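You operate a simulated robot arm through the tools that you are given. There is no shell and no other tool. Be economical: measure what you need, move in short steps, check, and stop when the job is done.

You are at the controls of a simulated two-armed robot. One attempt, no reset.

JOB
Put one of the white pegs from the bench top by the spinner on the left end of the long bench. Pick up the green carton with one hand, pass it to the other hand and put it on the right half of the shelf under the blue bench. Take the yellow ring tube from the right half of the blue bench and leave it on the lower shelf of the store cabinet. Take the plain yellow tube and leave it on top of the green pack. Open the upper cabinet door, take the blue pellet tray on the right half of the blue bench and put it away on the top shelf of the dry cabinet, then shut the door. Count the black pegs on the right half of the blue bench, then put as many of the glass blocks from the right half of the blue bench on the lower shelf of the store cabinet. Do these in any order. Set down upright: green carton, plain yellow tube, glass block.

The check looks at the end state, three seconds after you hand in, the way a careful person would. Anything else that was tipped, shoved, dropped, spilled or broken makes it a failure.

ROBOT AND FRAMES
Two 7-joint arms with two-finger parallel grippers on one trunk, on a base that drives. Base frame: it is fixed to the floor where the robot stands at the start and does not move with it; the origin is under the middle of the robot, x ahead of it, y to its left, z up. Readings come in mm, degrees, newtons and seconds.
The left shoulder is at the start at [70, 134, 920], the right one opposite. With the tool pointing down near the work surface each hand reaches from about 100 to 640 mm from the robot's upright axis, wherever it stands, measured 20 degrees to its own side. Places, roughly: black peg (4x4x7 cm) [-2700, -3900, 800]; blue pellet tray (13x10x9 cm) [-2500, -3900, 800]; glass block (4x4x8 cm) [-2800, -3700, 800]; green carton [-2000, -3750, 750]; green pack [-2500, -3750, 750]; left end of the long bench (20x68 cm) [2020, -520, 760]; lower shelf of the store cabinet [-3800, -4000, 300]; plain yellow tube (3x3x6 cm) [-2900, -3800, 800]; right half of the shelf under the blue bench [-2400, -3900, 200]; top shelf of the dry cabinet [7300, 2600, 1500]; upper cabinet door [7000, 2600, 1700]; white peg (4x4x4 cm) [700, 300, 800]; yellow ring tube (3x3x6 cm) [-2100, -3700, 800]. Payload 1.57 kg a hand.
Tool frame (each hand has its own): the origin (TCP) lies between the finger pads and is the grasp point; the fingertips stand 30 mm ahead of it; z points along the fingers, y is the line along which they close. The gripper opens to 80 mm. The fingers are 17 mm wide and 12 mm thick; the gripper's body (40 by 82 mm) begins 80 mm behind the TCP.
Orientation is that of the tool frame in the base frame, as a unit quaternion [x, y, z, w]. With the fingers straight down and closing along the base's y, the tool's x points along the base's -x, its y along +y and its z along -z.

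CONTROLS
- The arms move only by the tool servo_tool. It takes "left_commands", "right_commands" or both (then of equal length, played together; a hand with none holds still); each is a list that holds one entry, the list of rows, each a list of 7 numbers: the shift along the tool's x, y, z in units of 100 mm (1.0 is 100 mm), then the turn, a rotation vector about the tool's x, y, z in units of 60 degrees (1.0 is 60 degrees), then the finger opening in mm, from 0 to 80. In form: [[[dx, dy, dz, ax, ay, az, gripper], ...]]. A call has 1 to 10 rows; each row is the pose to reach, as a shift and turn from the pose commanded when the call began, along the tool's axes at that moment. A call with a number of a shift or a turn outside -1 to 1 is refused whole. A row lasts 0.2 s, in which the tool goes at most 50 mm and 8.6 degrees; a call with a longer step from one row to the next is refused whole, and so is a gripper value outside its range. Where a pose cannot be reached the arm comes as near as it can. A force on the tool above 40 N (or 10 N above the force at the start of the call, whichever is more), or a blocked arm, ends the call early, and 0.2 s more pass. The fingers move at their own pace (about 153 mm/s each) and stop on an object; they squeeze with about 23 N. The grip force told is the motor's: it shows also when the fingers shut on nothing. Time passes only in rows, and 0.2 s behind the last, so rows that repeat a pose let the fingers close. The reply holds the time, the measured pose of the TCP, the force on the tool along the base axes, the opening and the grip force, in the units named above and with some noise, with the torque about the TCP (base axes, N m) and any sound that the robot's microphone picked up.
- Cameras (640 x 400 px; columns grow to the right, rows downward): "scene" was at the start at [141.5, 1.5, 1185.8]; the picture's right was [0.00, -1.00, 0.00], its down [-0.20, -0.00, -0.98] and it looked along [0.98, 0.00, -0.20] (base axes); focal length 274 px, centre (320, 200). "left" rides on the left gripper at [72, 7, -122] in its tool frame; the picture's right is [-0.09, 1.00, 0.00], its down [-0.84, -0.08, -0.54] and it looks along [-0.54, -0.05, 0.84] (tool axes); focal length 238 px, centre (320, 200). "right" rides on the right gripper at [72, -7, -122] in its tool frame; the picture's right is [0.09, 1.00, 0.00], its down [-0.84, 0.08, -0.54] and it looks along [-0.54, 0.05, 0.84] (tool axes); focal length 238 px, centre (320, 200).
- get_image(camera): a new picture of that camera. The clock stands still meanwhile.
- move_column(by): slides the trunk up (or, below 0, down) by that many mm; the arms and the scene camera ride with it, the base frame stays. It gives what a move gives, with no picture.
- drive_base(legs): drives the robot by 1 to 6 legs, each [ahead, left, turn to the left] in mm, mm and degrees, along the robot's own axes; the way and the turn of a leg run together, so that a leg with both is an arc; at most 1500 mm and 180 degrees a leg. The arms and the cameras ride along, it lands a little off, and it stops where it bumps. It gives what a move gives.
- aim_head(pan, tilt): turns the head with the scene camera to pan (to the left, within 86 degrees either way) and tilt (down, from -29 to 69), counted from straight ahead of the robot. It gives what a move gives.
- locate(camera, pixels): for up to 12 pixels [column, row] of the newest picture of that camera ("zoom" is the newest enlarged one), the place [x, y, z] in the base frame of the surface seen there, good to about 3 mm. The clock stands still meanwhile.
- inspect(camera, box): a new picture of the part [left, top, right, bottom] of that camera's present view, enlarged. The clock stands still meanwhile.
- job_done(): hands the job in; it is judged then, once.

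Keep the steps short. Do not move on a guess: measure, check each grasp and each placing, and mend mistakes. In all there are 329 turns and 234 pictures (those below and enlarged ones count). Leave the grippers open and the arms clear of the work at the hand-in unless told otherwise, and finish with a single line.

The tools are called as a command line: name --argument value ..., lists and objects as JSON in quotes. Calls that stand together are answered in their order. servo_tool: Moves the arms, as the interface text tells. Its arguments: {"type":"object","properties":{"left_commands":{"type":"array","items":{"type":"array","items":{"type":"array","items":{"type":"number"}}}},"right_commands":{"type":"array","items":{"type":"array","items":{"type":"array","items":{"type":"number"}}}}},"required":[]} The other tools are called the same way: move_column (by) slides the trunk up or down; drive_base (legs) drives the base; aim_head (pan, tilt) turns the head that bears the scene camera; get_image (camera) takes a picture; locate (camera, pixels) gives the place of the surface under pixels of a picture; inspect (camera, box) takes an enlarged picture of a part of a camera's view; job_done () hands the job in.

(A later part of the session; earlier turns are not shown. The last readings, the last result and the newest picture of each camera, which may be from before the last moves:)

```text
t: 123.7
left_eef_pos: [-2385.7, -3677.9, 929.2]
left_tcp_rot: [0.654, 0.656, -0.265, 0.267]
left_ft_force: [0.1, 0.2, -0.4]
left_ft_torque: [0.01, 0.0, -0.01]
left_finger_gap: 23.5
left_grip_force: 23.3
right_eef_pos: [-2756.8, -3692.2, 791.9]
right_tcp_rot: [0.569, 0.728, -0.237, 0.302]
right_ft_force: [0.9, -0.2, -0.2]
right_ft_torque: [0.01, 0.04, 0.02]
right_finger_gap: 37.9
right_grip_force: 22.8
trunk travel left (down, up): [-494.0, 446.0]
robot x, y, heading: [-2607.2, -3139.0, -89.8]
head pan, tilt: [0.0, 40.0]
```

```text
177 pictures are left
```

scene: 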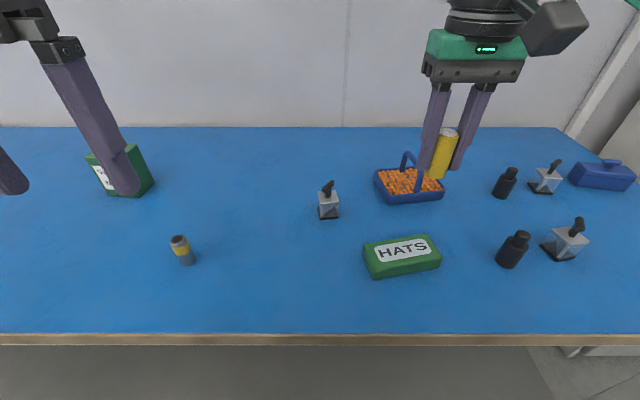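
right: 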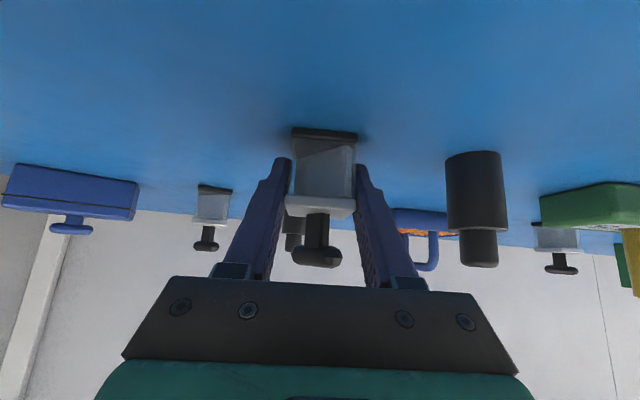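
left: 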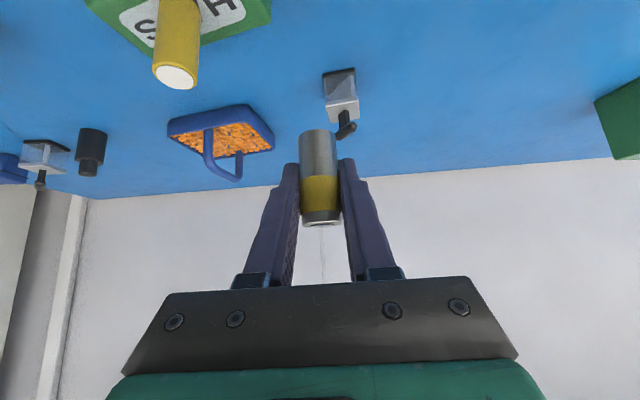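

Block held (38 mm). Lift 135 mm, back off, drive over to the cabinet.

servo_tool --right_commands '[[[-0.2, 0, -0.2, 0, 0, 0, 20], [-0.5, 0, -0.5, 0, 0, 0, 20], [-0.8, 0, -0.8, 0, 0, 0, 20], [-0.95, 0, -0.95, 0, 0, 0, 20]]]'

drive_base --legs '[[-250, 0, 0], [0, -1130, 0]]'

aim_head --pan 0 --tilt 30

get_image --camera "scene"

get_image --camera "right"

```text
t: 124.7
left_eef_pos: [-2385.5, -3679.0, 930.0]
left_tcp_rot: [0.655, 0.656, -0.265, 0.266]
left_ft_force: [0.3, -0.8, -1.2]
left_ft_torque: [-0.02, 0.02, -0.03]
left_finger_gap: 23.5
left_grip_force: 22.7
right_eef_pos: [-2757.0, -3691.7, 926.0]
right_tcp_rot: [0.568, 0.729, -0.236, 0.301]
right_ft_force: [0.1, -0.1, -1.7]
right_ft_torque: [-0.02, -0.01, 0.01]
right_finger_gap: 38.0
right_grip_force: 23.4
trunk travel left (down, up): [-494.0, 446.0]
robot x, y, heading: [-2611.2, -3138.4, -89.7]
head pan, tilt: [0.0, 40.0]
```

```text
t: 131.8
left_eef_pos: [-3512.8, -3426.9, 928.7]
left_tcp_rot: [0.656, 0.654, -0.266, 0.266]
left_ft_force: [-0.2, -0.2, -0.2]
left_ft_torque: [0.03, 0.0, -0.01]
left_finger_gap: 23.2
left_grip_force: 23.0
right_eef_pos: [-3883.8, -3438.9, 926.5]
right_tcp_rot: [0.571, 0.726, -0.237, 0.301]
right_ft_force: [0.0, -0.2, -1.4]
right_ft_torque: [0.01, 0.03, -0.03]
right_finger_gap: 37.9
right_grip_force: 22.7
trunk travel left (down, up): [-494.0, 446.0]
robot x, y, heading: [-3734.7, -2885.5, -90.5]
head pan, tilt: [0.0, 40.0]
```

```text
t: 132.5
left_eef_pos: [-3511.6, -3427.6, 929.5]
left_tcp_rot: [0.656, 0.654, -0.266, 0.266]
left_ft_force: [0.9, 0.5, -0.5]
left_ft_torque: [-0.01, 0.02, -0.03]
left_finger_gap: 23.3
left_grip_force: 22.9
right_eef_pos: [-3883.9, -3439.5, 926.0]
right_tcp_rot: [0.571, 0.727, -0.236, 0.3]
right_ft_force: [-0.6, -1.0, -1.7]
right_ft_torque: [0.01, -0.02, 0.01]
right_finger_gap: 37.9
right_grip_force: 23.2
trunk travel left (down, up): [-494.0, 446.0]
robot x, y, heading: [-3733.3, -2887.2, -90.4]
head pan, tilt: [0.0, 30.0]
```

```text
176 pictures are left
```

scene: 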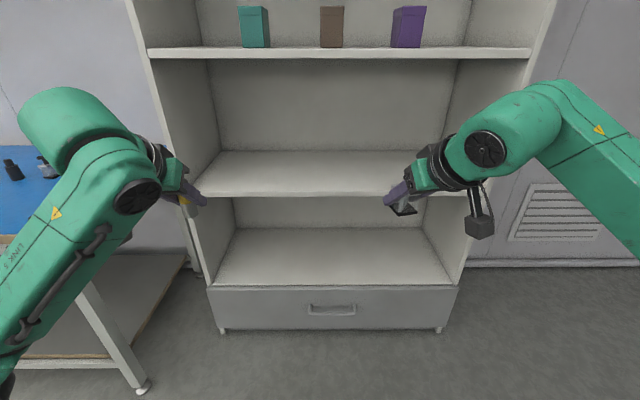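

```text
175 pictures are left
```

right: 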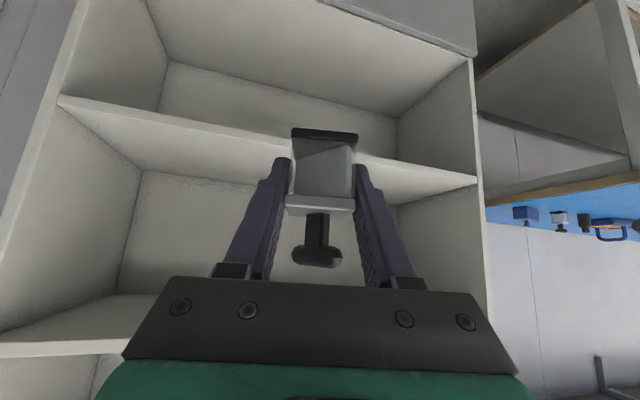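

Measure the shelf opening.

locate --camera "scene" --pixels '[[218, 283], [450, 283], [320, 280], [235, 235], [430, 235], [215, 192], [320, 190], [320, 240], [320, 290], [445, 192]]'

```text
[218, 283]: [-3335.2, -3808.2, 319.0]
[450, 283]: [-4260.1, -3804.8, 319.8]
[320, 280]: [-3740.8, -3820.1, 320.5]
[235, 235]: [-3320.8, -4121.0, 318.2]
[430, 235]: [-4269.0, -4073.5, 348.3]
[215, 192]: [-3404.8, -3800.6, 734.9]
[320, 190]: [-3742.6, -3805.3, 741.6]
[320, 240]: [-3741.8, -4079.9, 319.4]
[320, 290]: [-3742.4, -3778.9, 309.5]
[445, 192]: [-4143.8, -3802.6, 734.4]
```

Shelf z≈319, y −3800…−4120, x −3320…−4270. Lower the trunk 490 here, clear of the cabinet.

move_column --by -490

drive_base --legs '[[0, 0, 0.4], [300, 0, 0]]'

get_image --camera "scene"

get_image --camera "right"

get_image --camera "left"

```text
refused: -490 is not a number from -400 to 400
```

```text
t: 134.9
left_eef_pos: [-3508.5, -3727.7, 928.0]
left_tcp_rot: [0.654, 0.656, -0.265, 0.267]
left_ft_force: [0.2, 0.0, -1.0]
left_ft_torque: [-0.02, 0.02, 0.02]
left_finger_gap: 23.4
left_grip_force: 22.8
right_eef_pos: [-3880.1, -3742.0, 925.8]
right_tcp_rot: [0.57, 0.728, -0.236, 0.3]
right_ft_force: [-0.2, -0.1, -1.4]
right_ft_torque: [0.01, -0.01, 0.01]
right_finger_gap: 37.5
right_grip_force: 22.9
trunk travel left (down, up): [-494.0, 446.0]
robot x, y, heading: [-3732.9, -3191.6, -89.8]
head pan, tilt: [0.0, 30.0]
```

```text
174 pictures are left
```

scene: 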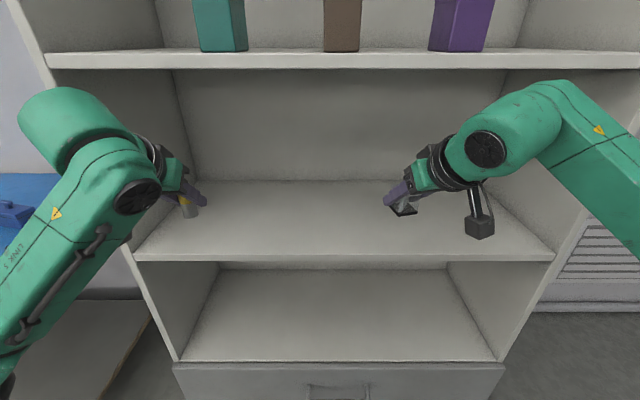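

```text
173 pictures are left
```

right: 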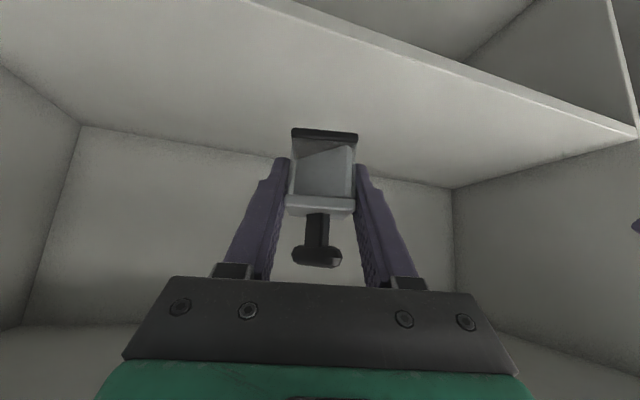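

```text
172 pictures are left
```

left: 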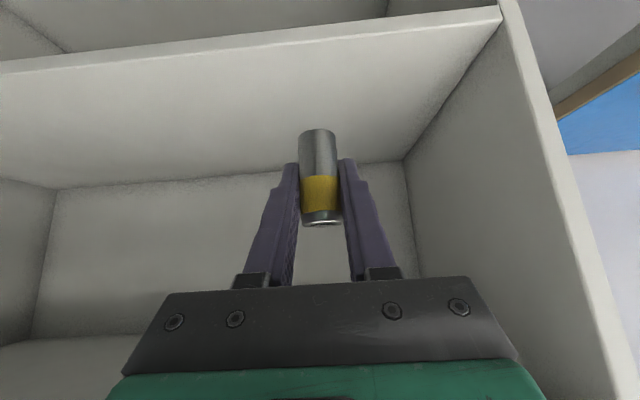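

The trunk move was refused (max 400 a call) but the drive ran; hands are still just outside the cabinet. Back off 150, then lower in two moves.

drive_base --legs '[[-150, 0, 0]]'

move_column --by -400

move_column --by -90

get_image --camera "scene"

```text
t: 136.3
left_eef_pos: [-3508.5, -3575.5, 929.1]
left_tcp_rot: [0.654, 0.656, -0.266, 0.267]
left_ft_force: [-0.4, 0.0, -0.2]
left_ft_torque: [0.01, 0.01, 0.01]
left_finger_gap: 23.3
left_grip_force: 22.7
right_eef_pos: [-3881.6, -3589.9, 927.8]
right_tcp_rot: [0.569, 0.727, -0.236, 0.301]
right_ft_force: [0.0, 0.4, -1.5]
right_ft_torque: [0.02, 0.01, -0.02]
right_finger_gap: 37.5
right_grip_force: 23.4
trunk travel left (down, up): [-494.0, 446.0]
robot x, y, heading: [-3729.6, -3037.3, -90.1]
head pan, tilt: [0.0, 30.0]
```

```text
t: 140.1
left_eef_pos: [-3509.3, -3575.8, 528.5]
left_tcp_rot: [0.655, 0.656, -0.265, 0.266]
left_ft_force: [0.3, -0.4, -0.9]
left_ft_torque: [-0.01, 0.03, 0.02]
left_finger_gap: 23.2
left_grip_force: 23.3
right_eef_pos: [-3881.4, -3589.6, 525.5]
right_tcp_rot: [0.569, 0.728, -0.236, 0.301]
right_ft_force: [-1.0, -0.2, -0.3]
right_ft_torque: [-0.01, -0.03, -0.03]
right_finger_gap: 37.5
right_grip_force: 23.2
trunk travel left (down, up): [-94.0, 846.0]
robot x, y, heading: [-3734.7, -3034.9, -89.9]
head pan, tilt: [0.0, 30.0]
```

```text
t: 141.4
left_eef_pos: [-3508.9, -3576.2, 440.9]
left_tcp_rot: [0.654, 0.655, -0.266, 0.267]
left_ft_force: [0.2, -0.2, 0.2]
left_ft_torque: [-0.01, -0.01, -0.02]
left_finger_gap: 23.1
left_grip_force: 22.9
right_eef_pos: [-3880.8, -3590.1, 436.3]
right_tcp_rot: [0.569, 0.728, -0.237, 0.302]
right_ft_force: [-0.5, 0.6, -1.4]
right_ft_torque: [0.01, -0.01, 0.02]
right_finger_gap: 37.4
right_grip_force: 22.8
trunk travel left (down, up): [-4.0, 936.0]
robot x, y, heading: [-3731.7, -3037.4, -90.0]
head pan, tilt: [0.0, 30.0]
```

```text
171 pictures are left
```

scene: 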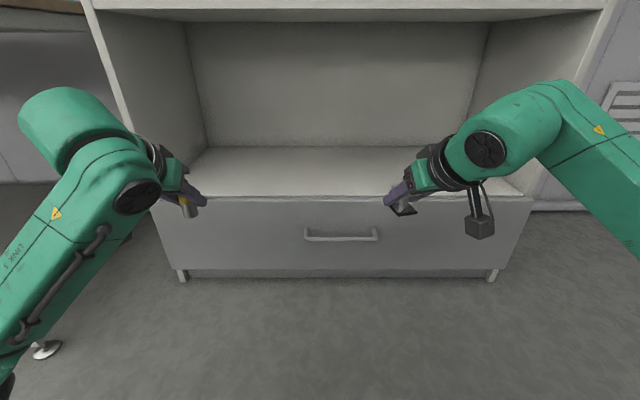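

Check the left elbow's place against the bench leg and the cabinet side.

locate --camera "scene" --pixels '[[60, 100], [25, 110], [140, 200], [100, 240], [560, 95], [480, 225], [390, 208], [185, 205], [130, 120], [40, 350]]'

```text
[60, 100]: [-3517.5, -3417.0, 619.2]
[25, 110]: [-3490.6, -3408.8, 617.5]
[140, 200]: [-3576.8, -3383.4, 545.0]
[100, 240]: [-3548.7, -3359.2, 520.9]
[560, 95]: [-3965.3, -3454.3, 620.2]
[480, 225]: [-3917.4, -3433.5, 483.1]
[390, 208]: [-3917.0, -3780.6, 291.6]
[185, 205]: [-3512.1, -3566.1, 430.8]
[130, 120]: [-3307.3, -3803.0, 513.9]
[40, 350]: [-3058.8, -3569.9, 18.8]
```

Plenty of room. Drive ahead 310 with the hands at shelf-opening height.

drive_base --legs '[[310, 0, 0]]'

get_image --camera "right"

get_image --camera "left"

get_image --camera "scene"

```text
t: 143.4
left_eef_pos: [-3511.2, -3886.7, 439.6]
left_tcp_rot: [0.655, 0.655, -0.266, 0.266]
left_ft_force: [-0.1, -0.4, -0.8]
left_ft_torque: [-0.02, -0.03, 0.01]
left_finger_gap: 23.3
left_grip_force: 22.6
right_eef_pos: [-3882.3, -3901.3, 435.5]
right_tcp_rot: [0.57, 0.728, -0.236, 0.301]
right_ft_force: [-0.4, -1.6, -0.9]
right_ft_torque: [0.03, 0.03, 0.0]
right_finger_gap: 37.8
right_grip_force: 23.2
trunk travel left (down, up): [-4.0, 936.0]
robot x, y, heading: [-3734.0, -3342.6, -90.2]
head pan, tilt: [0.0, 30.0]
```

```text
170 pictures are left
```

right: 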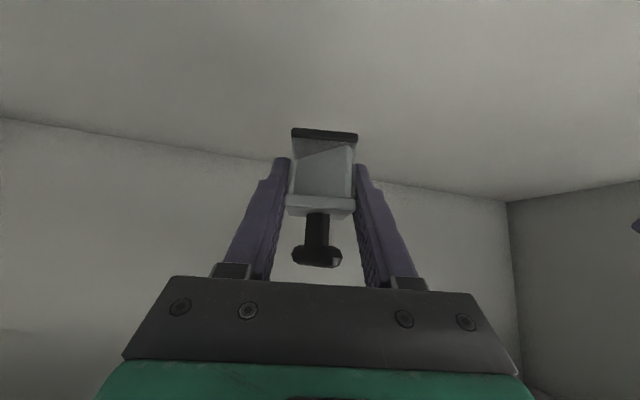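

```text
169 pictures are left
```

left: 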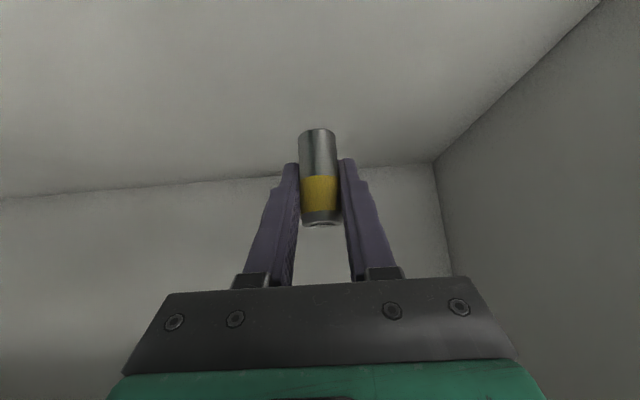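

```text
168 pictures are left
```

scene: 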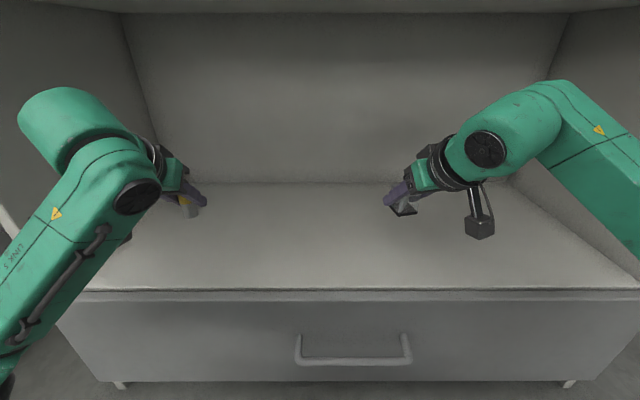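

Lower both to just above the shelf.

servo_tool --left_commands '[[[0.2, 0, 0.2, 0, 0, 0, 10], [0.4, 0, 0.4, 0, 0, 0, 10], [0.55, 0, 0.55, 0, 0, 0, 10], [0.58, 0, 0.58, 0, 0, 0, 10], [0.58, 0, 0.58, 0, 0, 0, 10]]]' --right_commands '[[[0.2, 0, 0.2, 0, 0, 0, 20], [0.4, 0, 0.4, 0, 0, 0, 20], [0.54, 0, 0.54, 0, 0, 0, 20], [0.57, 0, 0.57, 0, 0, 0, 20], [0.57, 0, 0.57, 0, 0, 0, 20]]]'

inspect --camera "scene" --box '[150, 180, 450, 300]'

```text
t: 144.7
left_eef_pos: [-3508.9, -3886.9, 357.2]
left_tcp_rot: [0.655, 0.656, -0.265, 0.266]
left_ft_force: [0.8, -0.4, 0.3]
left_ft_torque: [0.02, -0.01, -0.03]
left_finger_gap: 23.3
left_grip_force: 22.3
right_eef_pos: [-3881.8, -3900.9, 355.9]
right_tcp_rot: [0.57, 0.728, -0.236, 0.301]
right_ft_force: [-0.1, 1.0, -1.6]
right_ft_torque: [-0.01, 0.0, 0.01]
right_finger_gap: 38.0
right_grip_force: 22.8
trunk travel left (down, up): [-4.0, 936.0]
robot x, y, heading: [-3734.1, -3346.6, -90.0]
head pan, tilt: [0.0, 30.0]
```

```text
2.13 times, centred on (300, 240) of scene
```

zoom: 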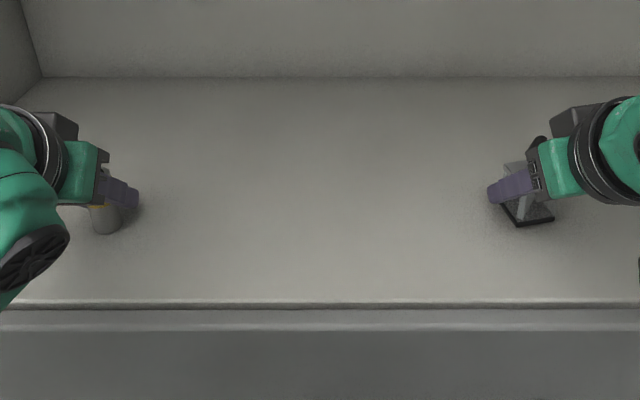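

Final few mm, watching the force, before release.

servo_tool --left_commands '[[[0.015, 0, 0.015, 0, 0, 0, 10], [0.026, 0, 0.026, 0, 0, 0, 10], [0.026, 0, 0.026, 0, 0, 0, 10]]]' --right_commands '[[[0.015, 0, 0.015, 0, 0, 0, 20], [0.032, 0, 0.032, 0, 0, 0, 20], [0.032, 0, 0.032, 0, 0, 0, 20]]]'

```text
t: 145.4
left_eef_pos: [-3509.8, -3885.5, 354.5]
left_tcp_rot: [0.654, 0.656, -0.265, 0.267]
left_ft_force: [0.1, 0.0, 3.7]
left_ft_torque: [0.02, 0.05, -0.03]
left_finger_gap: 23.4
left_grip_force: 22.7
right_eef_pos: [-3882.1, -3900.0, 351.8]
right_tcp_rot: [0.57, 0.727, -0.237, 0.3]
right_ft_force: [0.4, 0.3, -1.4]
right_ft_torque: [0.0, 0.01, -0.04]
right_finger_gap: 37.9
right_grip_force: 22.8
trunk travel left (down, up): [-4.0, 936.0]
robot x, y, heading: [-3732.4, -3347.1, -89.9]
head pan, tilt: [0.0, 30.0]
```

Left touches. Right goes 1.5 mm lower.

servo_tool --right_commands '[[[0.008, 0, 0.008, 0, 0, 0, 20], [0.014, 0, 0.014, 0, 0, 0, 20], [0.014, 0, 0.014, 0, 0, 0, 20]]]'

```text
t: 146.2
left_eef_pos: [-3510.6, -3885.7, 354.5]
left_tcp_rot: [0.655, 0.655, -0.267, 0.267]
left_ft_force: [0.1, -0.2, 1.7]
left_ft_torque: [0.01, 0.03, -0.02]
left_finger_gap: 23.3
left_grip_force: 22.3
right_eef_pos: [-3882.8, -3899.6, 350.5]
right_tcp_rot: [0.57, 0.727, -0.238, 0.301]
right_ft_force: [-1.4, 0.8, 10.7]
right_ft_torque: [0.21, 0.01, 0.01]
right_finger_gap: 37.7
right_grip_force: 23.0
trunk travel left (down, up): [-4.0, 936.0]
robot x, y, heading: [-3736.0, -3345.6, -90.1]
head pan, tilt: [0.0, 30.0]
```

Both are down. Open and retract along the tools.

servo_tool --left_commands '[[[0, 0, 0, 0, 0, 0, 30], [0, 0, 0, 0, 0, 0, 55], [0, 0, 0, 0, 0, 0, 55], [0, 0, -0.25, 0, 0, 0, 55], [0, 0, -0.6, 0, 0, 0, 55], [0, 0, -1.0, 0, 0, 0, 55]]]' --right_commands '[[[0, 0, 0, 0, 0, 0, 45], [0, 0, 0, 0, 0, 0, 65], [0, 0, 0, 0, 0, 0, 65], [0, 0, -0.25, 0, 0, 0, 65], [0, 0, -0.6, 0, 0, 0, 65], [0, 0, -1.0, 0, 0, 0, 65]]]'

get_image --camera "right"

get_image --camera "left"

```text
t: 147.7
left_eef_pos: [-3509.8, -3815.5, 425.7]
left_tcp_rot: [0.655, 0.656, -0.264, 0.266]
left_ft_force: [-0.6, 0.5, -1.1]
left_ft_torque: [0.01, -0.03, -0.02]
left_finger_gap: 55.0
left_grip_force: 0.0
right_eef_pos: [-3899.4, -3832.0, 419.7]
right_tcp_rot: [0.57, 0.728, -0.235, 0.301]
right_ft_force: [0.6, -1.0, -0.4]
right_ft_torque: [-0.01, 0.0, -0.01]
right_finger_gap: 64.9
right_grip_force: 0.1
trunk travel left (down, up): [-4.0, 936.0]
robot x, y, heading: [-3734.0, -3348.4, -90.1]
head pan, tilt: [0.0, 30.0]
```

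```text
166 pictures are left
```

right: 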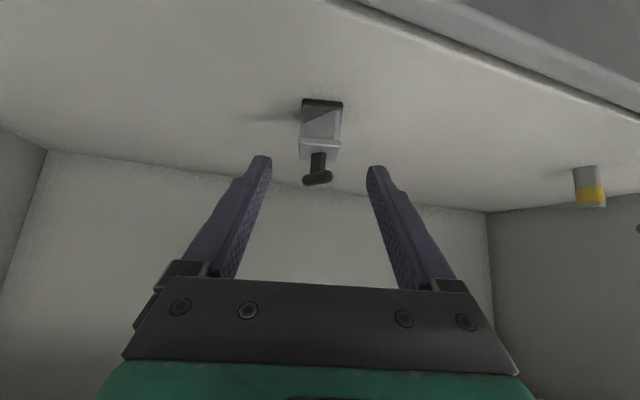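

```text
165 pictures are left
```

left: 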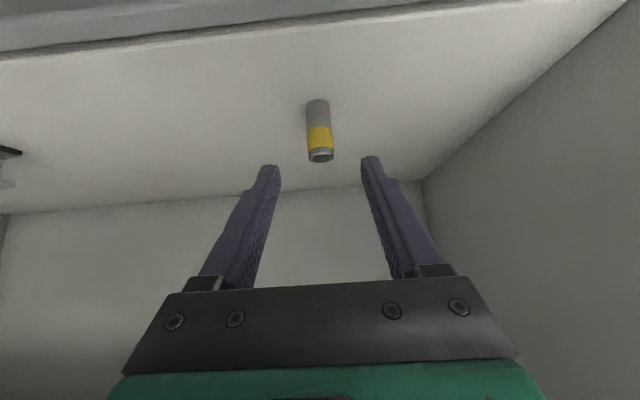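

Both stand upright. Back out, raise the trunk, and go for the second block at (−2359,−3790).

drive_base --legs '[[-430, 0, 0]]'

move_column --by 400

move_column --by 92

drive_base --legs '[[0, 1480, 0]]'

get_image --camera "scene"

```text
t: 150.3
left_eef_pos: [-3510.1, -3386.5, 425.1]
left_tcp_rot: [0.656, 0.655, -0.266, 0.266]
left_ft_force: [-0.5, 0.6, 0.7]
left_ft_torque: [0.01, 0.0, -0.02]
left_finger_gap: 54.8
left_grip_force: 0.1
right_eef_pos: [-3898.5, -3402.1, 419.0]
right_tcp_rot: [0.57, 0.727, -0.236, 0.301]
right_ft_force: [-0.4, 0.0, -0.4]
right_ft_torque: [0.03, -0.01, -0.02]
right_finger_gap: 65.2
right_grip_force: 0.1
trunk travel left (down, up): [-4.0, 936.0]
robot x, y, heading: [-3734.7, -2916.3, -90.6]
head pan, tilt: [0.0, 30.0]
```

```text
t: 154.1
left_eef_pos: [-3510.8, -3386.6, 823.9]
left_tcp_rot: [0.655, 0.655, -0.266, 0.267]
left_ft_force: [0.7, 0.3, -0.4]
left_ft_torque: [-0.01, 0.02, 0.02]
left_finger_gap: 55.0
left_grip_force: 0.0
right_eef_pos: [-3898.9, -3402.4, 818.9]
right_tcp_rot: [0.57, 0.727, -0.236, 0.301]
right_ft_force: [1.1, 0.3, 0.8]
right_ft_torque: [-0.01, -0.02, 0.01]
right_finger_gap: 65.3
right_grip_force: 0.0
trunk travel left (down, up): [-404.0, 536.0]
robot x, y, heading: [-3728.9, -2920.0, -90.4]
head pan, tilt: [0.0, 30.0]
```

```text
t: 155.4
left_eef_pos: [-3509.3, -3386.9, 916.8]
left_tcp_rot: [0.656, 0.654, -0.266, 0.266]
left_ft_force: [0.7, -0.3, -0.5]
left_ft_torque: [-0.01, -0.03, 0.03]
left_finger_gap: 55.1
left_grip_force: 0.1
right_eef_pos: [-3897.8, -3401.7, 912.0]
right_tcp_rot: [0.57, 0.727, -0.235, 0.301]
right_ft_force: [0.6, 0.4, 0.3]
right_ft_torque: [0.02, 0.04, 0.01]
right_finger_gap: 65.0
right_grip_force: 0.1
trunk travel left (down, up): [-496.0, 444.0]
robot x, y, heading: [-3731.7, -2915.7, -90.3]
head pan, tilt: [0.0, 30.0]
```

```text
t: 162.8
left_eef_pos: [-2026.5, -3399.4, 915.9]
left_tcp_rot: [0.658, 0.652, -0.266, 0.266]
left_ft_force: [0.6, -0.9, -0.1]
left_ft_torque: [0.0, 0.01, 0.04]
left_finger_gap: 54.8
left_grip_force: 0.1
right_eef_pos: [-2415.7, -3411.2, 911.8]
right_tcp_rot: [0.574, 0.724, -0.238, 0.299]
right_ft_force: [0.3, 0.0, -0.1]
right_ft_torque: [0.0, 0.02, 0.01]
right_finger_gap: 64.8
right_grip_force: 0.1
trunk travel left (down, up): [-496.0, 444.0]
robot x, y, heading: [-2247.0, -2927.8, -90.7]
head pan, tilt: [0.0, 30.0]
```

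```text
164 pictures are left
```

scene: 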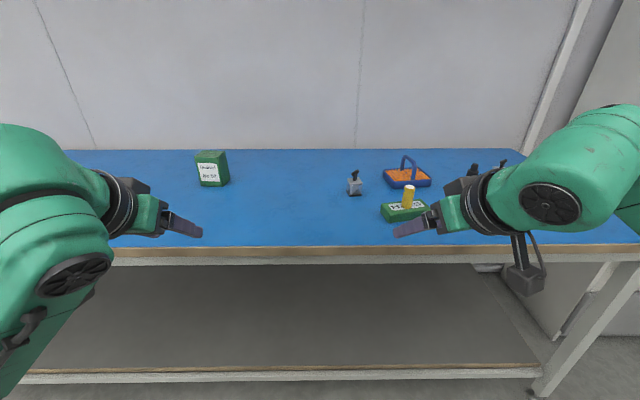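

Enlarge the block (354,183) and carton (212,168), and locate their corners.

inspect --camera "scene" --box '[180, 130, 400, 240]'

inspect --camera "scene" --box '[330, 160, 380, 200]'

```text
2.91 times, centred on (290, 185) of scene
```

zoom: 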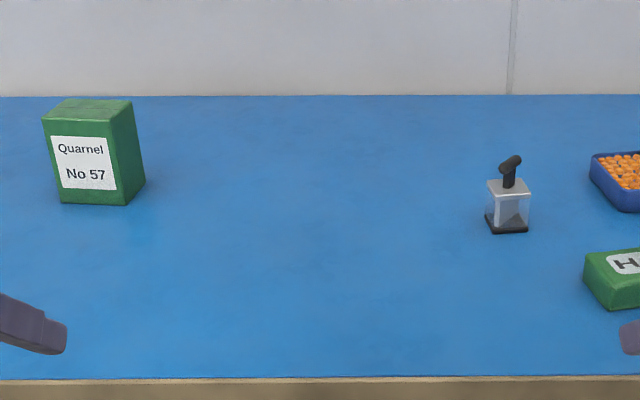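

```text
10.00 times, centred on (355, 180) of scene
```

zoom: 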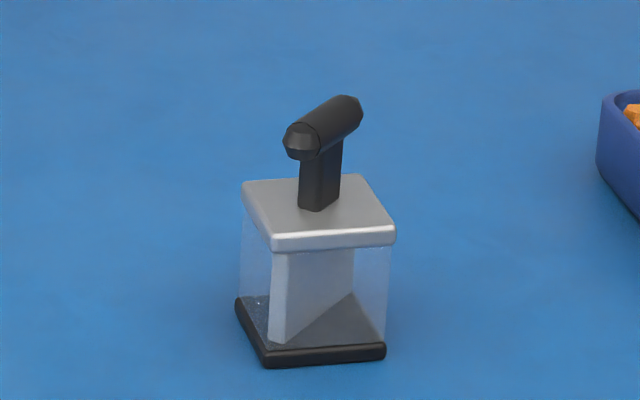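

locate --camera "zoom" --pixels '[[272, 238], [388, 230], [248, 187], [358, 178], [265, 358], [383, 350], [239, 304], [318, 190]]'

locate --camera "scene" --pixels '[[197, 165], [219, 165], [228, 155], [201, 184], [222, 185], [210, 155]]'

```text
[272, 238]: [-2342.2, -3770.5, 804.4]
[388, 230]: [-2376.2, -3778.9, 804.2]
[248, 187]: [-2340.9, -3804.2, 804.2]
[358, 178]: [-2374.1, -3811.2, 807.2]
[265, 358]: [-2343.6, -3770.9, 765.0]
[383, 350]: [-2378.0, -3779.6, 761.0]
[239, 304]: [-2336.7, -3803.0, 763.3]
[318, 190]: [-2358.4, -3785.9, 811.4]
```

```text
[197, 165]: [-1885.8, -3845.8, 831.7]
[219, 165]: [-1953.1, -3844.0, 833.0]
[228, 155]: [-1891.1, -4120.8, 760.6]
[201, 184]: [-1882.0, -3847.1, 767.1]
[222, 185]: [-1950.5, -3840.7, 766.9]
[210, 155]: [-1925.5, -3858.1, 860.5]
```

Move: fix heading, ahead 230, left 40, then look with the right hand camera.

drive_base --legs '[[0, 0, 0.6], [230, 40, 0]]'

get_image --camera "right"

```text
t: 164.8
left_eef_pos: [-1981.8, -3627.5, 916.2]
left_tcp_rot: [0.654, 0.655, -0.266, 0.268]
left_ft_force: [-0.6, -0.2, 0.6]
left_ft_torque: [-0.01, 0.02, -0.02]
left_finger_gap: 54.9
left_grip_force: 0.0
right_eef_pos: [-2371.4, -3643.1, 911.8]
right_tcp_rot: [0.57, 0.727, -0.237, 0.301]
right_ft_force: [0.2, 0.4, -0.5]
right_ft_torque: [-0.01, -0.01, -0.01]
right_finger_gap: 65.2
right_grip_force: 0.1
trunk travel left (down, up): [-496.0, 444.0]
robot x, y, heading: [-2202.7, -3154.6, -90.0]
head pan, tilt: [0.0, 30.0]
```

```text
161 pictures are left
```

right: 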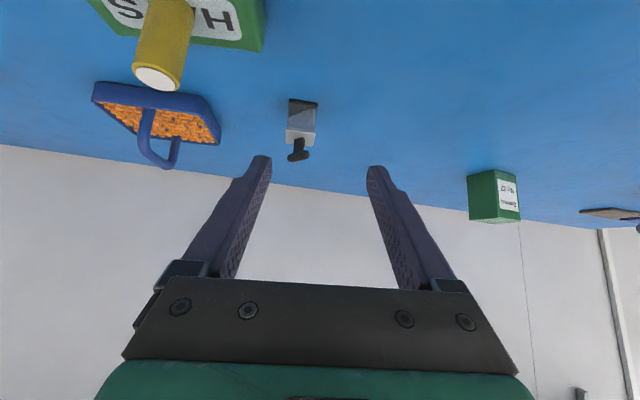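

Enlarge the block in this view to judge its turn relative to the fingers.

inspect --camera "right" --box '[270, 85, 340, 170]'

locate --camera "right" --pixels '[[287, 141], [315, 143], [289, 130], [315, 133], [290, 100], [317, 103]]'

```text
4.71 times, centred on (305, 128) of right
```

zoom: 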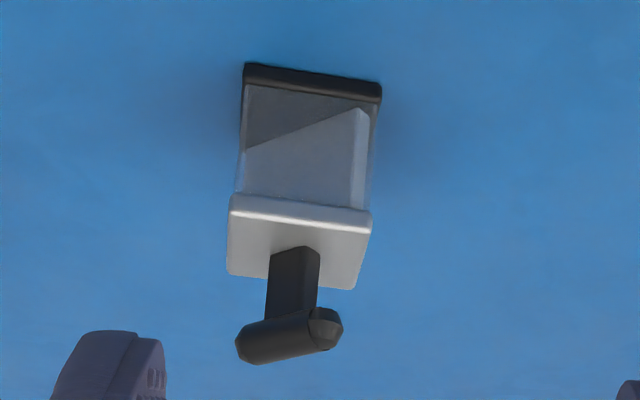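

```text
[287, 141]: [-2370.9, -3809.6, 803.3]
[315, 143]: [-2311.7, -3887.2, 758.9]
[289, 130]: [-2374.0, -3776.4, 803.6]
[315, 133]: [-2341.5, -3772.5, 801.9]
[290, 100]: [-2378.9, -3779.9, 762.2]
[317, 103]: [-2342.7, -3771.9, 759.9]
```

Block is turned ≈7°; centre (−2358,−3790). Drive 80 ahead, turn the hand 7° clockwise.

drive_base --legs '[[80, 0, 0]]'

servo_tool --right_commands '[[[0, 0, 0, 0.083, 0, 0.083, 65], [0, 0, 0, 0.083, 0, 0.083, 65]]]'

inspect --camera "right" --box '[220, 60, 420, 240]'

```text
t: 165.9
left_eef_pos: [-1981.9, -3706.3, 915.9]
left_tcp_rot: [0.655, 0.655, -0.265, 0.266]
left_ft_force: [0.3, -0.8, -1.0]
left_ft_torque: [0.01, 0.04, -0.01]
left_finger_gap: 55.1
left_grip_force: 0.1
right_eef_pos: [-2371.3, -3722.3, 909.7]
right_tcp_rot: [0.57, 0.728, -0.236, 0.3]
right_ft_force: [0.1, -0.2, -0.5]
right_ft_torque: [-0.01, 0.0, -0.02]
right_finger_gap: 64.8
right_grip_force: 0.2
trunk travel left (down, up): [-496.0, 444.0]
robot x, y, heading: [-2203.6, -3234.5, -89.8]
head pan, tilt: [0.0, 30.0]
```

```text
t: 166.5
left_eef_pos: [-1983.4, -3705.3, 917.4]
left_tcp_rot: [0.655, 0.655, -0.265, 0.267]
left_ft_force: [0.1, -0.2, -0.2]
left_ft_torque: [-0.04, 0.02, 0.0]
left_finger_gap: 54.9
left_grip_force: 0.1
right_eef_pos: [-2371.3, -3721.3, 911.9]
right_tcp_rot: [0.614, 0.691, -0.254, 0.285]
right_ft_force: [-1.3, -0.8, -0.4]
right_ft_torque: [0.0, 0.01, 0.02]
right_finger_gap: 65.0
right_grip_force: 0.1
trunk travel left (down, up): [-496.0, 444.0]
robot x, y, heading: [-2205.4, -3233.5, -90.2]
head pan, tilt: [0.0, 30.0]
```

```text
2.22 times, centred on (320, 150) of right
```

zoom: 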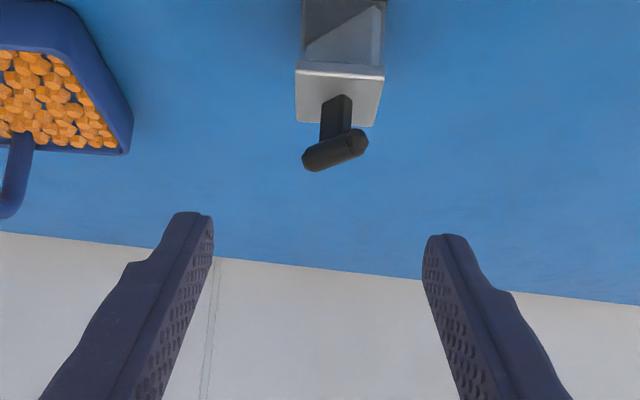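

Now square. Down 51 with 5 mm left shift, then look.

servo_tool --right_commands '[[[0.18, 0.047, 0.18, 0, 0, 0, 65], [0.36, 0.047, 0.36, 0, 0, 0, 65], [0.36, 0.047, 0.36, 0, 0, 0, 65]]]'

get_image --camera "right"

get_image --camera "scene"

```text
t: 167.3
left_eef_pos: [-1981.4, -3705.7, 916.4]
left_tcp_rot: [0.655, 0.655, -0.266, 0.266]
left_ft_force: [1.4, -0.5, -0.2]
left_ft_torque: [0.02, -0.05, 0.01]
left_finger_gap: 55.2
left_grip_force: 0.0
right_eef_pos: [-2366.9, -3721.5, 860.3]
right_tcp_rot: [0.613, 0.691, -0.254, 0.285]
right_ft_force: [0.0, -0.3, 0.2]
right_ft_torque: [-0.01, -0.02, 0.01]
right_finger_gap: 65.1
right_grip_force: 0.1
trunk travel left (down, up): [-496.0, 444.0]
robot x, y, heading: [-2206.8, -3237.3, -90.2]
head pan, tilt: [0.0, 30.0]
```

```text
158 pictures are left
```

right: 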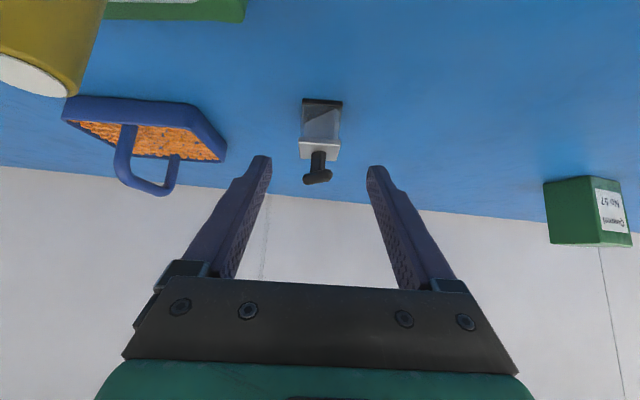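

```text
157 pictures are left
```

scene: 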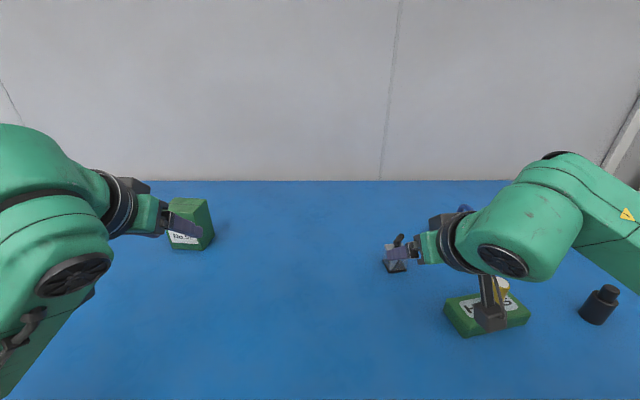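

The hand camera box (490,315) appears close to the yellow tube. Measure both.

locate --camera "scene" --pixels '[[490, 315], [478, 318], [505, 318], [488, 290], [502, 285], [515, 312], [520, 250]]'

inspect --camera "scene" --box '[400, 200, 600, 350]'

```text
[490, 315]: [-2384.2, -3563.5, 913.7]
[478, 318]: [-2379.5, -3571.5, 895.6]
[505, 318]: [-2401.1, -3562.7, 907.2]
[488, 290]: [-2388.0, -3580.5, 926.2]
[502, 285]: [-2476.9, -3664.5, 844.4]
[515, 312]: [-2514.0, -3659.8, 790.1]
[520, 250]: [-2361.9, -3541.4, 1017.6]
```

```text
2.67 times, centred on (500, 275) of scene
```

zoom: 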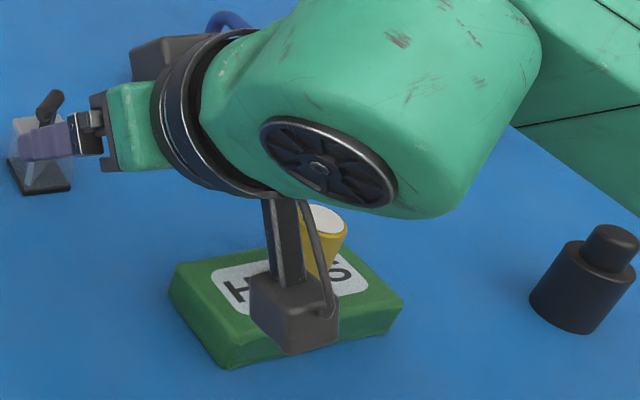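

locate --camera "zoom" --pixels '[[430, 210], [330, 195], [290, 190], [460, 190], [480, 150], [235, 190]]'

```text
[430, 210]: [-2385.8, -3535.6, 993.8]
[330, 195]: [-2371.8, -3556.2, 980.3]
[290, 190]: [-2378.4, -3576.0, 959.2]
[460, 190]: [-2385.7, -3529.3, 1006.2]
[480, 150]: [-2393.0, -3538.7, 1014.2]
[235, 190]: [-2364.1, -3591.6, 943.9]
```

All hand parts stay at x>−2400, tube edge is −2464. Advance along the tool 98 mm.

servo_tool --right_commands '[[[0, 0, 0.35, 0, 0, 0, 65], [0, 0, 0.7, 0, 0, 0, 65], [0, 0, 0.9, 0, 0, 0, 65], [0, 0, 0.98, 0, 0, 0, 65], [0, 0, 0.98, 0, 0, 0, 65]]]'

get_image --camera "right"

```text
t: 168.5
left_eef_pos: [-1981.5, -3705.5, 917.1]
left_tcp_rot: [0.655, 0.655, -0.265, 0.267]
left_ft_force: [0.8, -0.3, 1.1]
left_ft_torque: [-0.04, 0.01, 0.02]
left_finger_gap: 54.8
left_grip_force: 0.0
right_eef_pos: [-2357.3, -3789.8, 792.1]
right_tcp_rot: [0.613, 0.691, -0.254, 0.286]
right_ft_force: [-0.6, -0.1, -0.4]
right_ft_torque: [0.02, 0.0, 0.01]
right_finger_gap: 65.5
right_grip_force: 0.0
trunk travel left (down, up): [-496.0, 444.0]
robot x, y, heading: [-2205.9, -3236.8, -90.0]
head pan, tilt: [0.0, 30.0]
```

```text
155 pictures are left
```

right: 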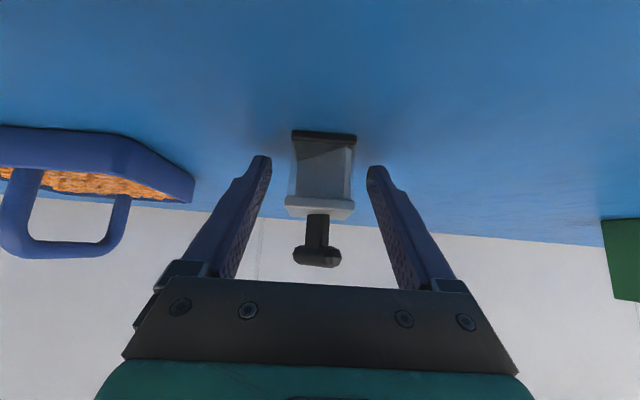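

Well centred. Close and lift.

servo_tool --right_commands '[[[0, 0, 0, 0, 0, 0, 45], [0, 0, 0, 0, 0, 0, 25], [0, 0, 0, 0, 0, 0, 20], [0, 0, 0, 0, 0, 0, 20]]]'

servo_tool --right_commands '[[[-0.2, 0, -0.2, 0, 0, 0, 20], [-0.5, 0, -0.5, 0, 0, 0, 20], [-0.8, 0, -0.8, 0, 0, 0, 20], [-0.95, 0, -0.95, 0, 0, 0, 20]]]'

get_image --camera "right"

```text
t: 169.5
left_eef_pos: [-1982.3, -3706.0, 917.0]
left_tcp_rot: [0.655, 0.655, -0.266, 0.266]
left_ft_force: [-0.2, -0.4, 0.7]
left_ft_torque: [0.0, 0.02, 0.01]
left_finger_gap: 55.2
left_grip_force: 0.1
right_eef_pos: [-2357.2, -3789.6, 791.8]
right_tcp_rot: [0.612, 0.692, -0.254, 0.286]
right_ft_force: [-0.6, 0.7, -0.5]
right_ft_torque: [-0.02, -0.04, 0.0]
right_finger_gap: 37.6
right_grip_force: 22.7
trunk travel left (down, up): [-496.0, 444.0]
robot x, y, heading: [-2209.5, -3233.7, -90.0]
head pan, tilt: [0.0, 30.0]
```

```text
t: 170.5
left_eef_pos: [-1980.7, -3706.7, 916.8]
left_tcp_rot: [0.655, 0.655, -0.265, 0.266]
left_ft_force: [0.3, -0.5, 0.1]
left_ft_torque: [0.0, 0.02, 0.0]
left_finger_gap: 55.1
left_grip_force: 0.1
right_eef_pos: [-2357.9, -3789.0, 926.9]
right_tcp_rot: [0.613, 0.692, -0.254, 0.286]
right_ft_force: [0.0, 0.2, -1.8]
right_ft_torque: [0.02, 0.0, -0.01]
right_finger_gap: 38.0
right_grip_force: 23.2
trunk travel left (down, up): [-496.0, 444.0]
robot x, y, heading: [-2202.9, -3235.5, -90.2]
head pan, tilt: [0.0, 30.0]
```

```text
154 pictures are left
```

right: 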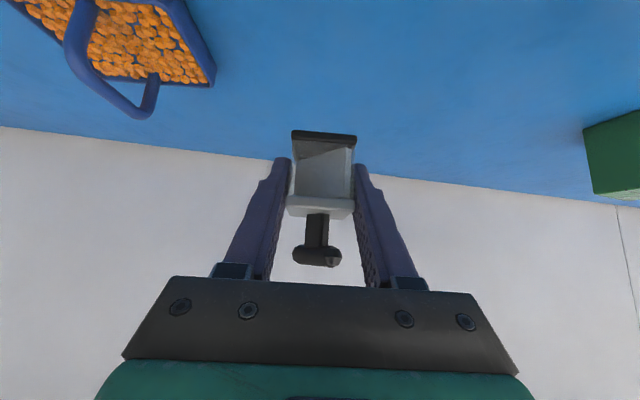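

Held (38 mm). Back off, drive to the cabinet, aiming at x≈−4000.

drive_base --legs '[[-330, 0, 0], [0, -1500, 0], [0, -140, 0]]'

move_column --by -400

move_column --by -92

get_image --camera "scene"

```text
t: 180.6
left_eef_pos: [-3625.3, -3373.7, 917.5]
left_tcp_rot: [0.654, 0.656, -0.265, 0.267]
left_ft_force: [0.2, -0.5, -0.2]
left_ft_torque: [-0.04, -0.01, -0.01]
left_finger_gap: 54.9
left_grip_force: 0.1
right_eef_pos: [-4001.9, -3458.1, 925.8]
right_tcp_rot: [0.612, 0.692, -0.254, 0.287]
right_ft_force: [0.7, -1.0, -0.8]
right_ft_torque: [-0.01, -0.02, 0.0]
right_finger_gap: 37.8
right_grip_force: 23.2
trunk travel left (down, up): [-496.0, 444.0]
robot x, y, heading: [-3848.9, -2903.7, -89.6]
head pan, tilt: [0.0, 30.0]
```

```text
t: 184.5
left_eef_pos: [-3625.6, -3373.3, 516.3]
left_tcp_rot: [0.654, 0.656, -0.265, 0.267]
left_ft_force: [0.1, 0.3, -0.2]
left_ft_torque: [0.0, 0.02, 0.01]
left_finger_gap: 55.1
left_grip_force: 0.0
right_eef_pos: [-4001.1, -3458.1, 525.9]
right_tcp_rot: [0.612, 0.692, -0.254, 0.285]
right_ft_force: [-0.3, -0.5, -1.3]
right_ft_torque: [-0.01, 0.01, -0.02]
right_finger_gap: 37.7
right_grip_force: 22.8
trunk travel left (down, up): [-96.0, 844.0]
robot x, y, heading: [-3847.9, -2904.2, -89.7]
head pan, tilt: [0.0, 30.0]
```

```text
t: 185.7
left_eef_pos: [-3626.2, -3373.2, 424.8]
left_tcp_rot: [0.654, 0.656, -0.266, 0.267]
left_ft_force: [0.4, -0.2, -0.2]
left_ft_torque: [-0.04, 0.0, -0.01]
left_finger_gap: 54.9
left_grip_force: 0.0
right_eef_pos: [-4000.3, -3457.7, 433.2]
right_tcp_rot: [0.613, 0.692, -0.254, 0.286]
right_ft_force: [0.2, -0.3, -0.9]
right_ft_torque: [0.01, 0.01, 0.0]
right_finger_gap: 37.7
right_grip_force: 22.8
trunk travel left (down, up): [-4.0, 936.0]
robot x, y, heading: [-3847.9, -2905.6, -89.7]
head pan, tilt: [0.0, 30.0]
```

```text
153 pictures are left
```

scene: 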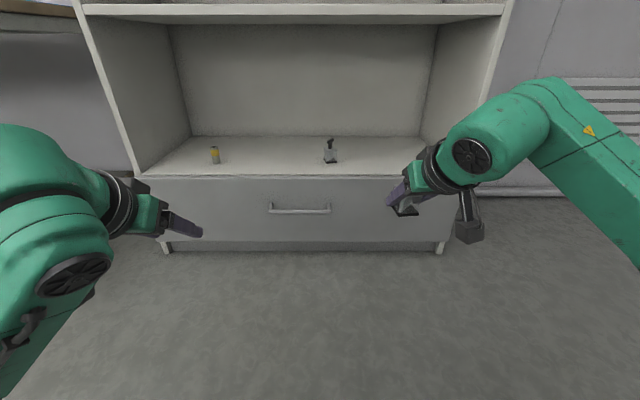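

Both earlier items stand. Drive ahead 440.

drive_base --legs '[[440, 0, 0]]'

get_image --camera "scene"

```text
t: 188.4
left_eef_pos: [-3627.0, -3815.2, 425.0]
left_tcp_rot: [0.655, 0.656, -0.265, 0.267]
left_ft_force: [-0.3, 0.2, -0.1]
left_ft_torque: [0.0, 0.01, 0.0]
left_finger_gap: 55.1
left_grip_force: 0.0
right_eef_pos: [-4002.7, -3898.3, 433.1]
right_tcp_rot: [0.613, 0.691, -0.254, 0.286]
right_ft_force: [0.6, 0.9, -2.1]
right_ft_torque: [0.03, 0.0, -0.03]
right_finger_gap: 37.6
right_grip_force: 23.0
trunk travel left (down, up): [-4.0, 936.0]
robot x, y, heading: [-3850.4, -3346.1, -90.4]
head pan, tilt: [0.0, 30.0]
```

```text
152 pictures are left
```

scene: 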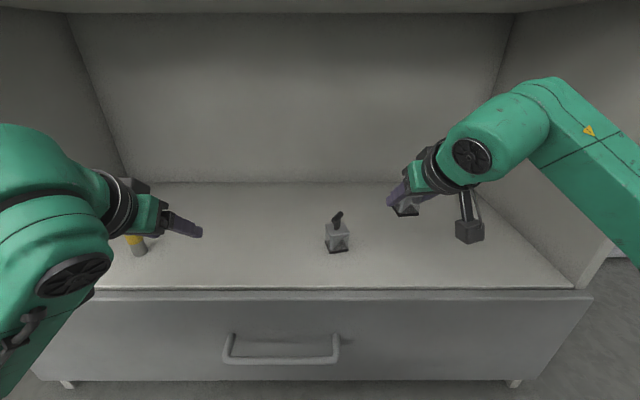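

Lower the block: 78 mm, then the last few.

servo_tool --right_commands '[[[0.2, 0, 0.2, 0, 0, 0, 20], [0.4, 0, 0.4, 0, 0, 0, 20], [0.52, 0, 0.52, 0, 0, 0, 20], [0.55, 0, 0.55, 0, 0, 0, 20], [0.565, 0, 0.565, 0, 0, 0, 20], [0.58, 0, 0.58, 0, 0, 0, 20]]]'

```text
t: 189.8
left_eef_pos: [-3627.3, -3815.8, 424.4]
left_tcp_rot: [0.654, 0.657, -0.264, 0.267]
left_ft_force: [0.4, 0.5, -0.1]
left_ft_torque: [0.05, 0.0, 0.02]
left_finger_gap: 55.0
left_grip_force: 0.0
right_eef_pos: [-4002.5, -3897.6, 351.0]
right_tcp_rot: [0.613, 0.691, -0.254, 0.286]
right_ft_force: [-0.5, -0.9, -1.6]
right_ft_torque: [-0.02, -0.02, -0.01]
right_finger_gap: 38.1
right_grip_force: 23.1
trunk travel left (down, up): [-4.0, 936.0]
robot x, y, heading: [-3851.5, -3343.2, -90.4]
head pan, tilt: [0.0, 30.0]
```

servo_tool --right_commands '[[[0.006, 0, 0.006, 0, 0, 0, 20], [0.01, 0, 0.01, 0, 0, 0, 20], [0.01, 0, 0.01, 0, 0, 0, 20]]]'

```text
t: 190.6
left_eef_pos: [-3625.9, -3814.5, 424.8]
left_tcp_rot: [0.654, 0.655, -0.266, 0.267]
left_ft_force: [0.0, -0.3, 0.2]
left_ft_torque: [0.01, 0.0, 0.0]
left_finger_gap: 55.0
left_grip_force: 0.1
right_eef_pos: [-4001.9, -3897.7, 351.8]
right_tcp_rot: [0.613, 0.691, -0.255, 0.286]
right_ft_force: [-1.1, 0.7, 6.0]
right_ft_torque: [0.09, -0.06, 0.02]
right_finger_gap: 37.5
right_grip_force: 22.8
trunk travel left (down, up): [-4.0, 936.0]
robot x, y, heading: [-3851.0, -3342.8, -90.1]
head pan, tilt: [0.0, 30.0]
```

Contact (6 N). Release and retract.

servo_tool --right_commands '[[[0, 0, 0, 0, 0, 0, 45], [0, 0, 0, 0, 0, 0, 65], [0, 0, 0, 0, 0, 0, 65], [0, 0, -0.25, 0, 0, 0, 65], [0, 0, -0.6, 0, 0, 0, 65], [0, 0, -1.0, 0, 0, 0, 65]]]'

drive_base --legs '[[-430, 0, 0]]'

get_image --camera "scene"

```text
t: 192.0
left_eef_pos: [-3626.4, -3815.3, 423.9]
left_tcp_rot: [0.654, 0.656, -0.264, 0.267]
left_ft_force: [-1.1, 0.2, -0.3]
left_ft_torque: [0.0, 0.0, 0.0]
left_finger_gap: 55.1
left_grip_force: 0.1
right_eef_pos: [-4010.2, -3826.3, 421.2]
right_tcp_rot: [0.613, 0.692, -0.253, 0.285]
right_ft_force: [0.2, 0.3, 0.6]
right_ft_torque: [0.0, 0.02, -0.02]
right_finger_gap: 64.9
right_grip_force: 0.1
trunk travel left (down, up): [-4.0, 936.0]
robot x, y, heading: [-3846.0, -3346.9, -89.9]
head pan, tilt: [0.0, 30.0]
```

```text
t: 194.7
left_eef_pos: [-3626.0, -3384.8, 425.3]
left_tcp_rot: [0.655, 0.655, -0.266, 0.267]
left_ft_force: [-1.1, -0.1, 0.4]
left_ft_torque: [0.0, 0.03, 0.0]
left_finger_gap: 55.1
left_grip_force: 0.1
right_eef_pos: [-4009.8, -3397.5, 420.9]
right_tcp_rot: [0.614, 0.691, -0.255, 0.285]
right_ft_force: [0.4, -0.6, 0.0]
right_ft_torque: [-0.02, 0.0, -0.01]
right_finger_gap: 64.9
right_grip_force: 0.0
trunk travel left (down, up): [-4.0, 936.0]
robot x, y, heading: [-3850.2, -2915.7, -90.1]
head pan, tilt: [0.0, 30.0]
```

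```text
151 pictures are left
```

scene: 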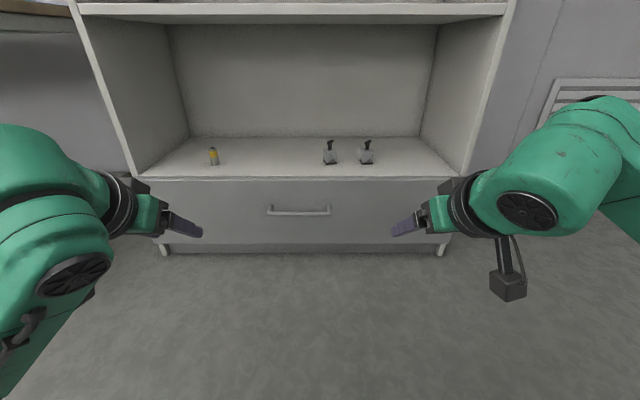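

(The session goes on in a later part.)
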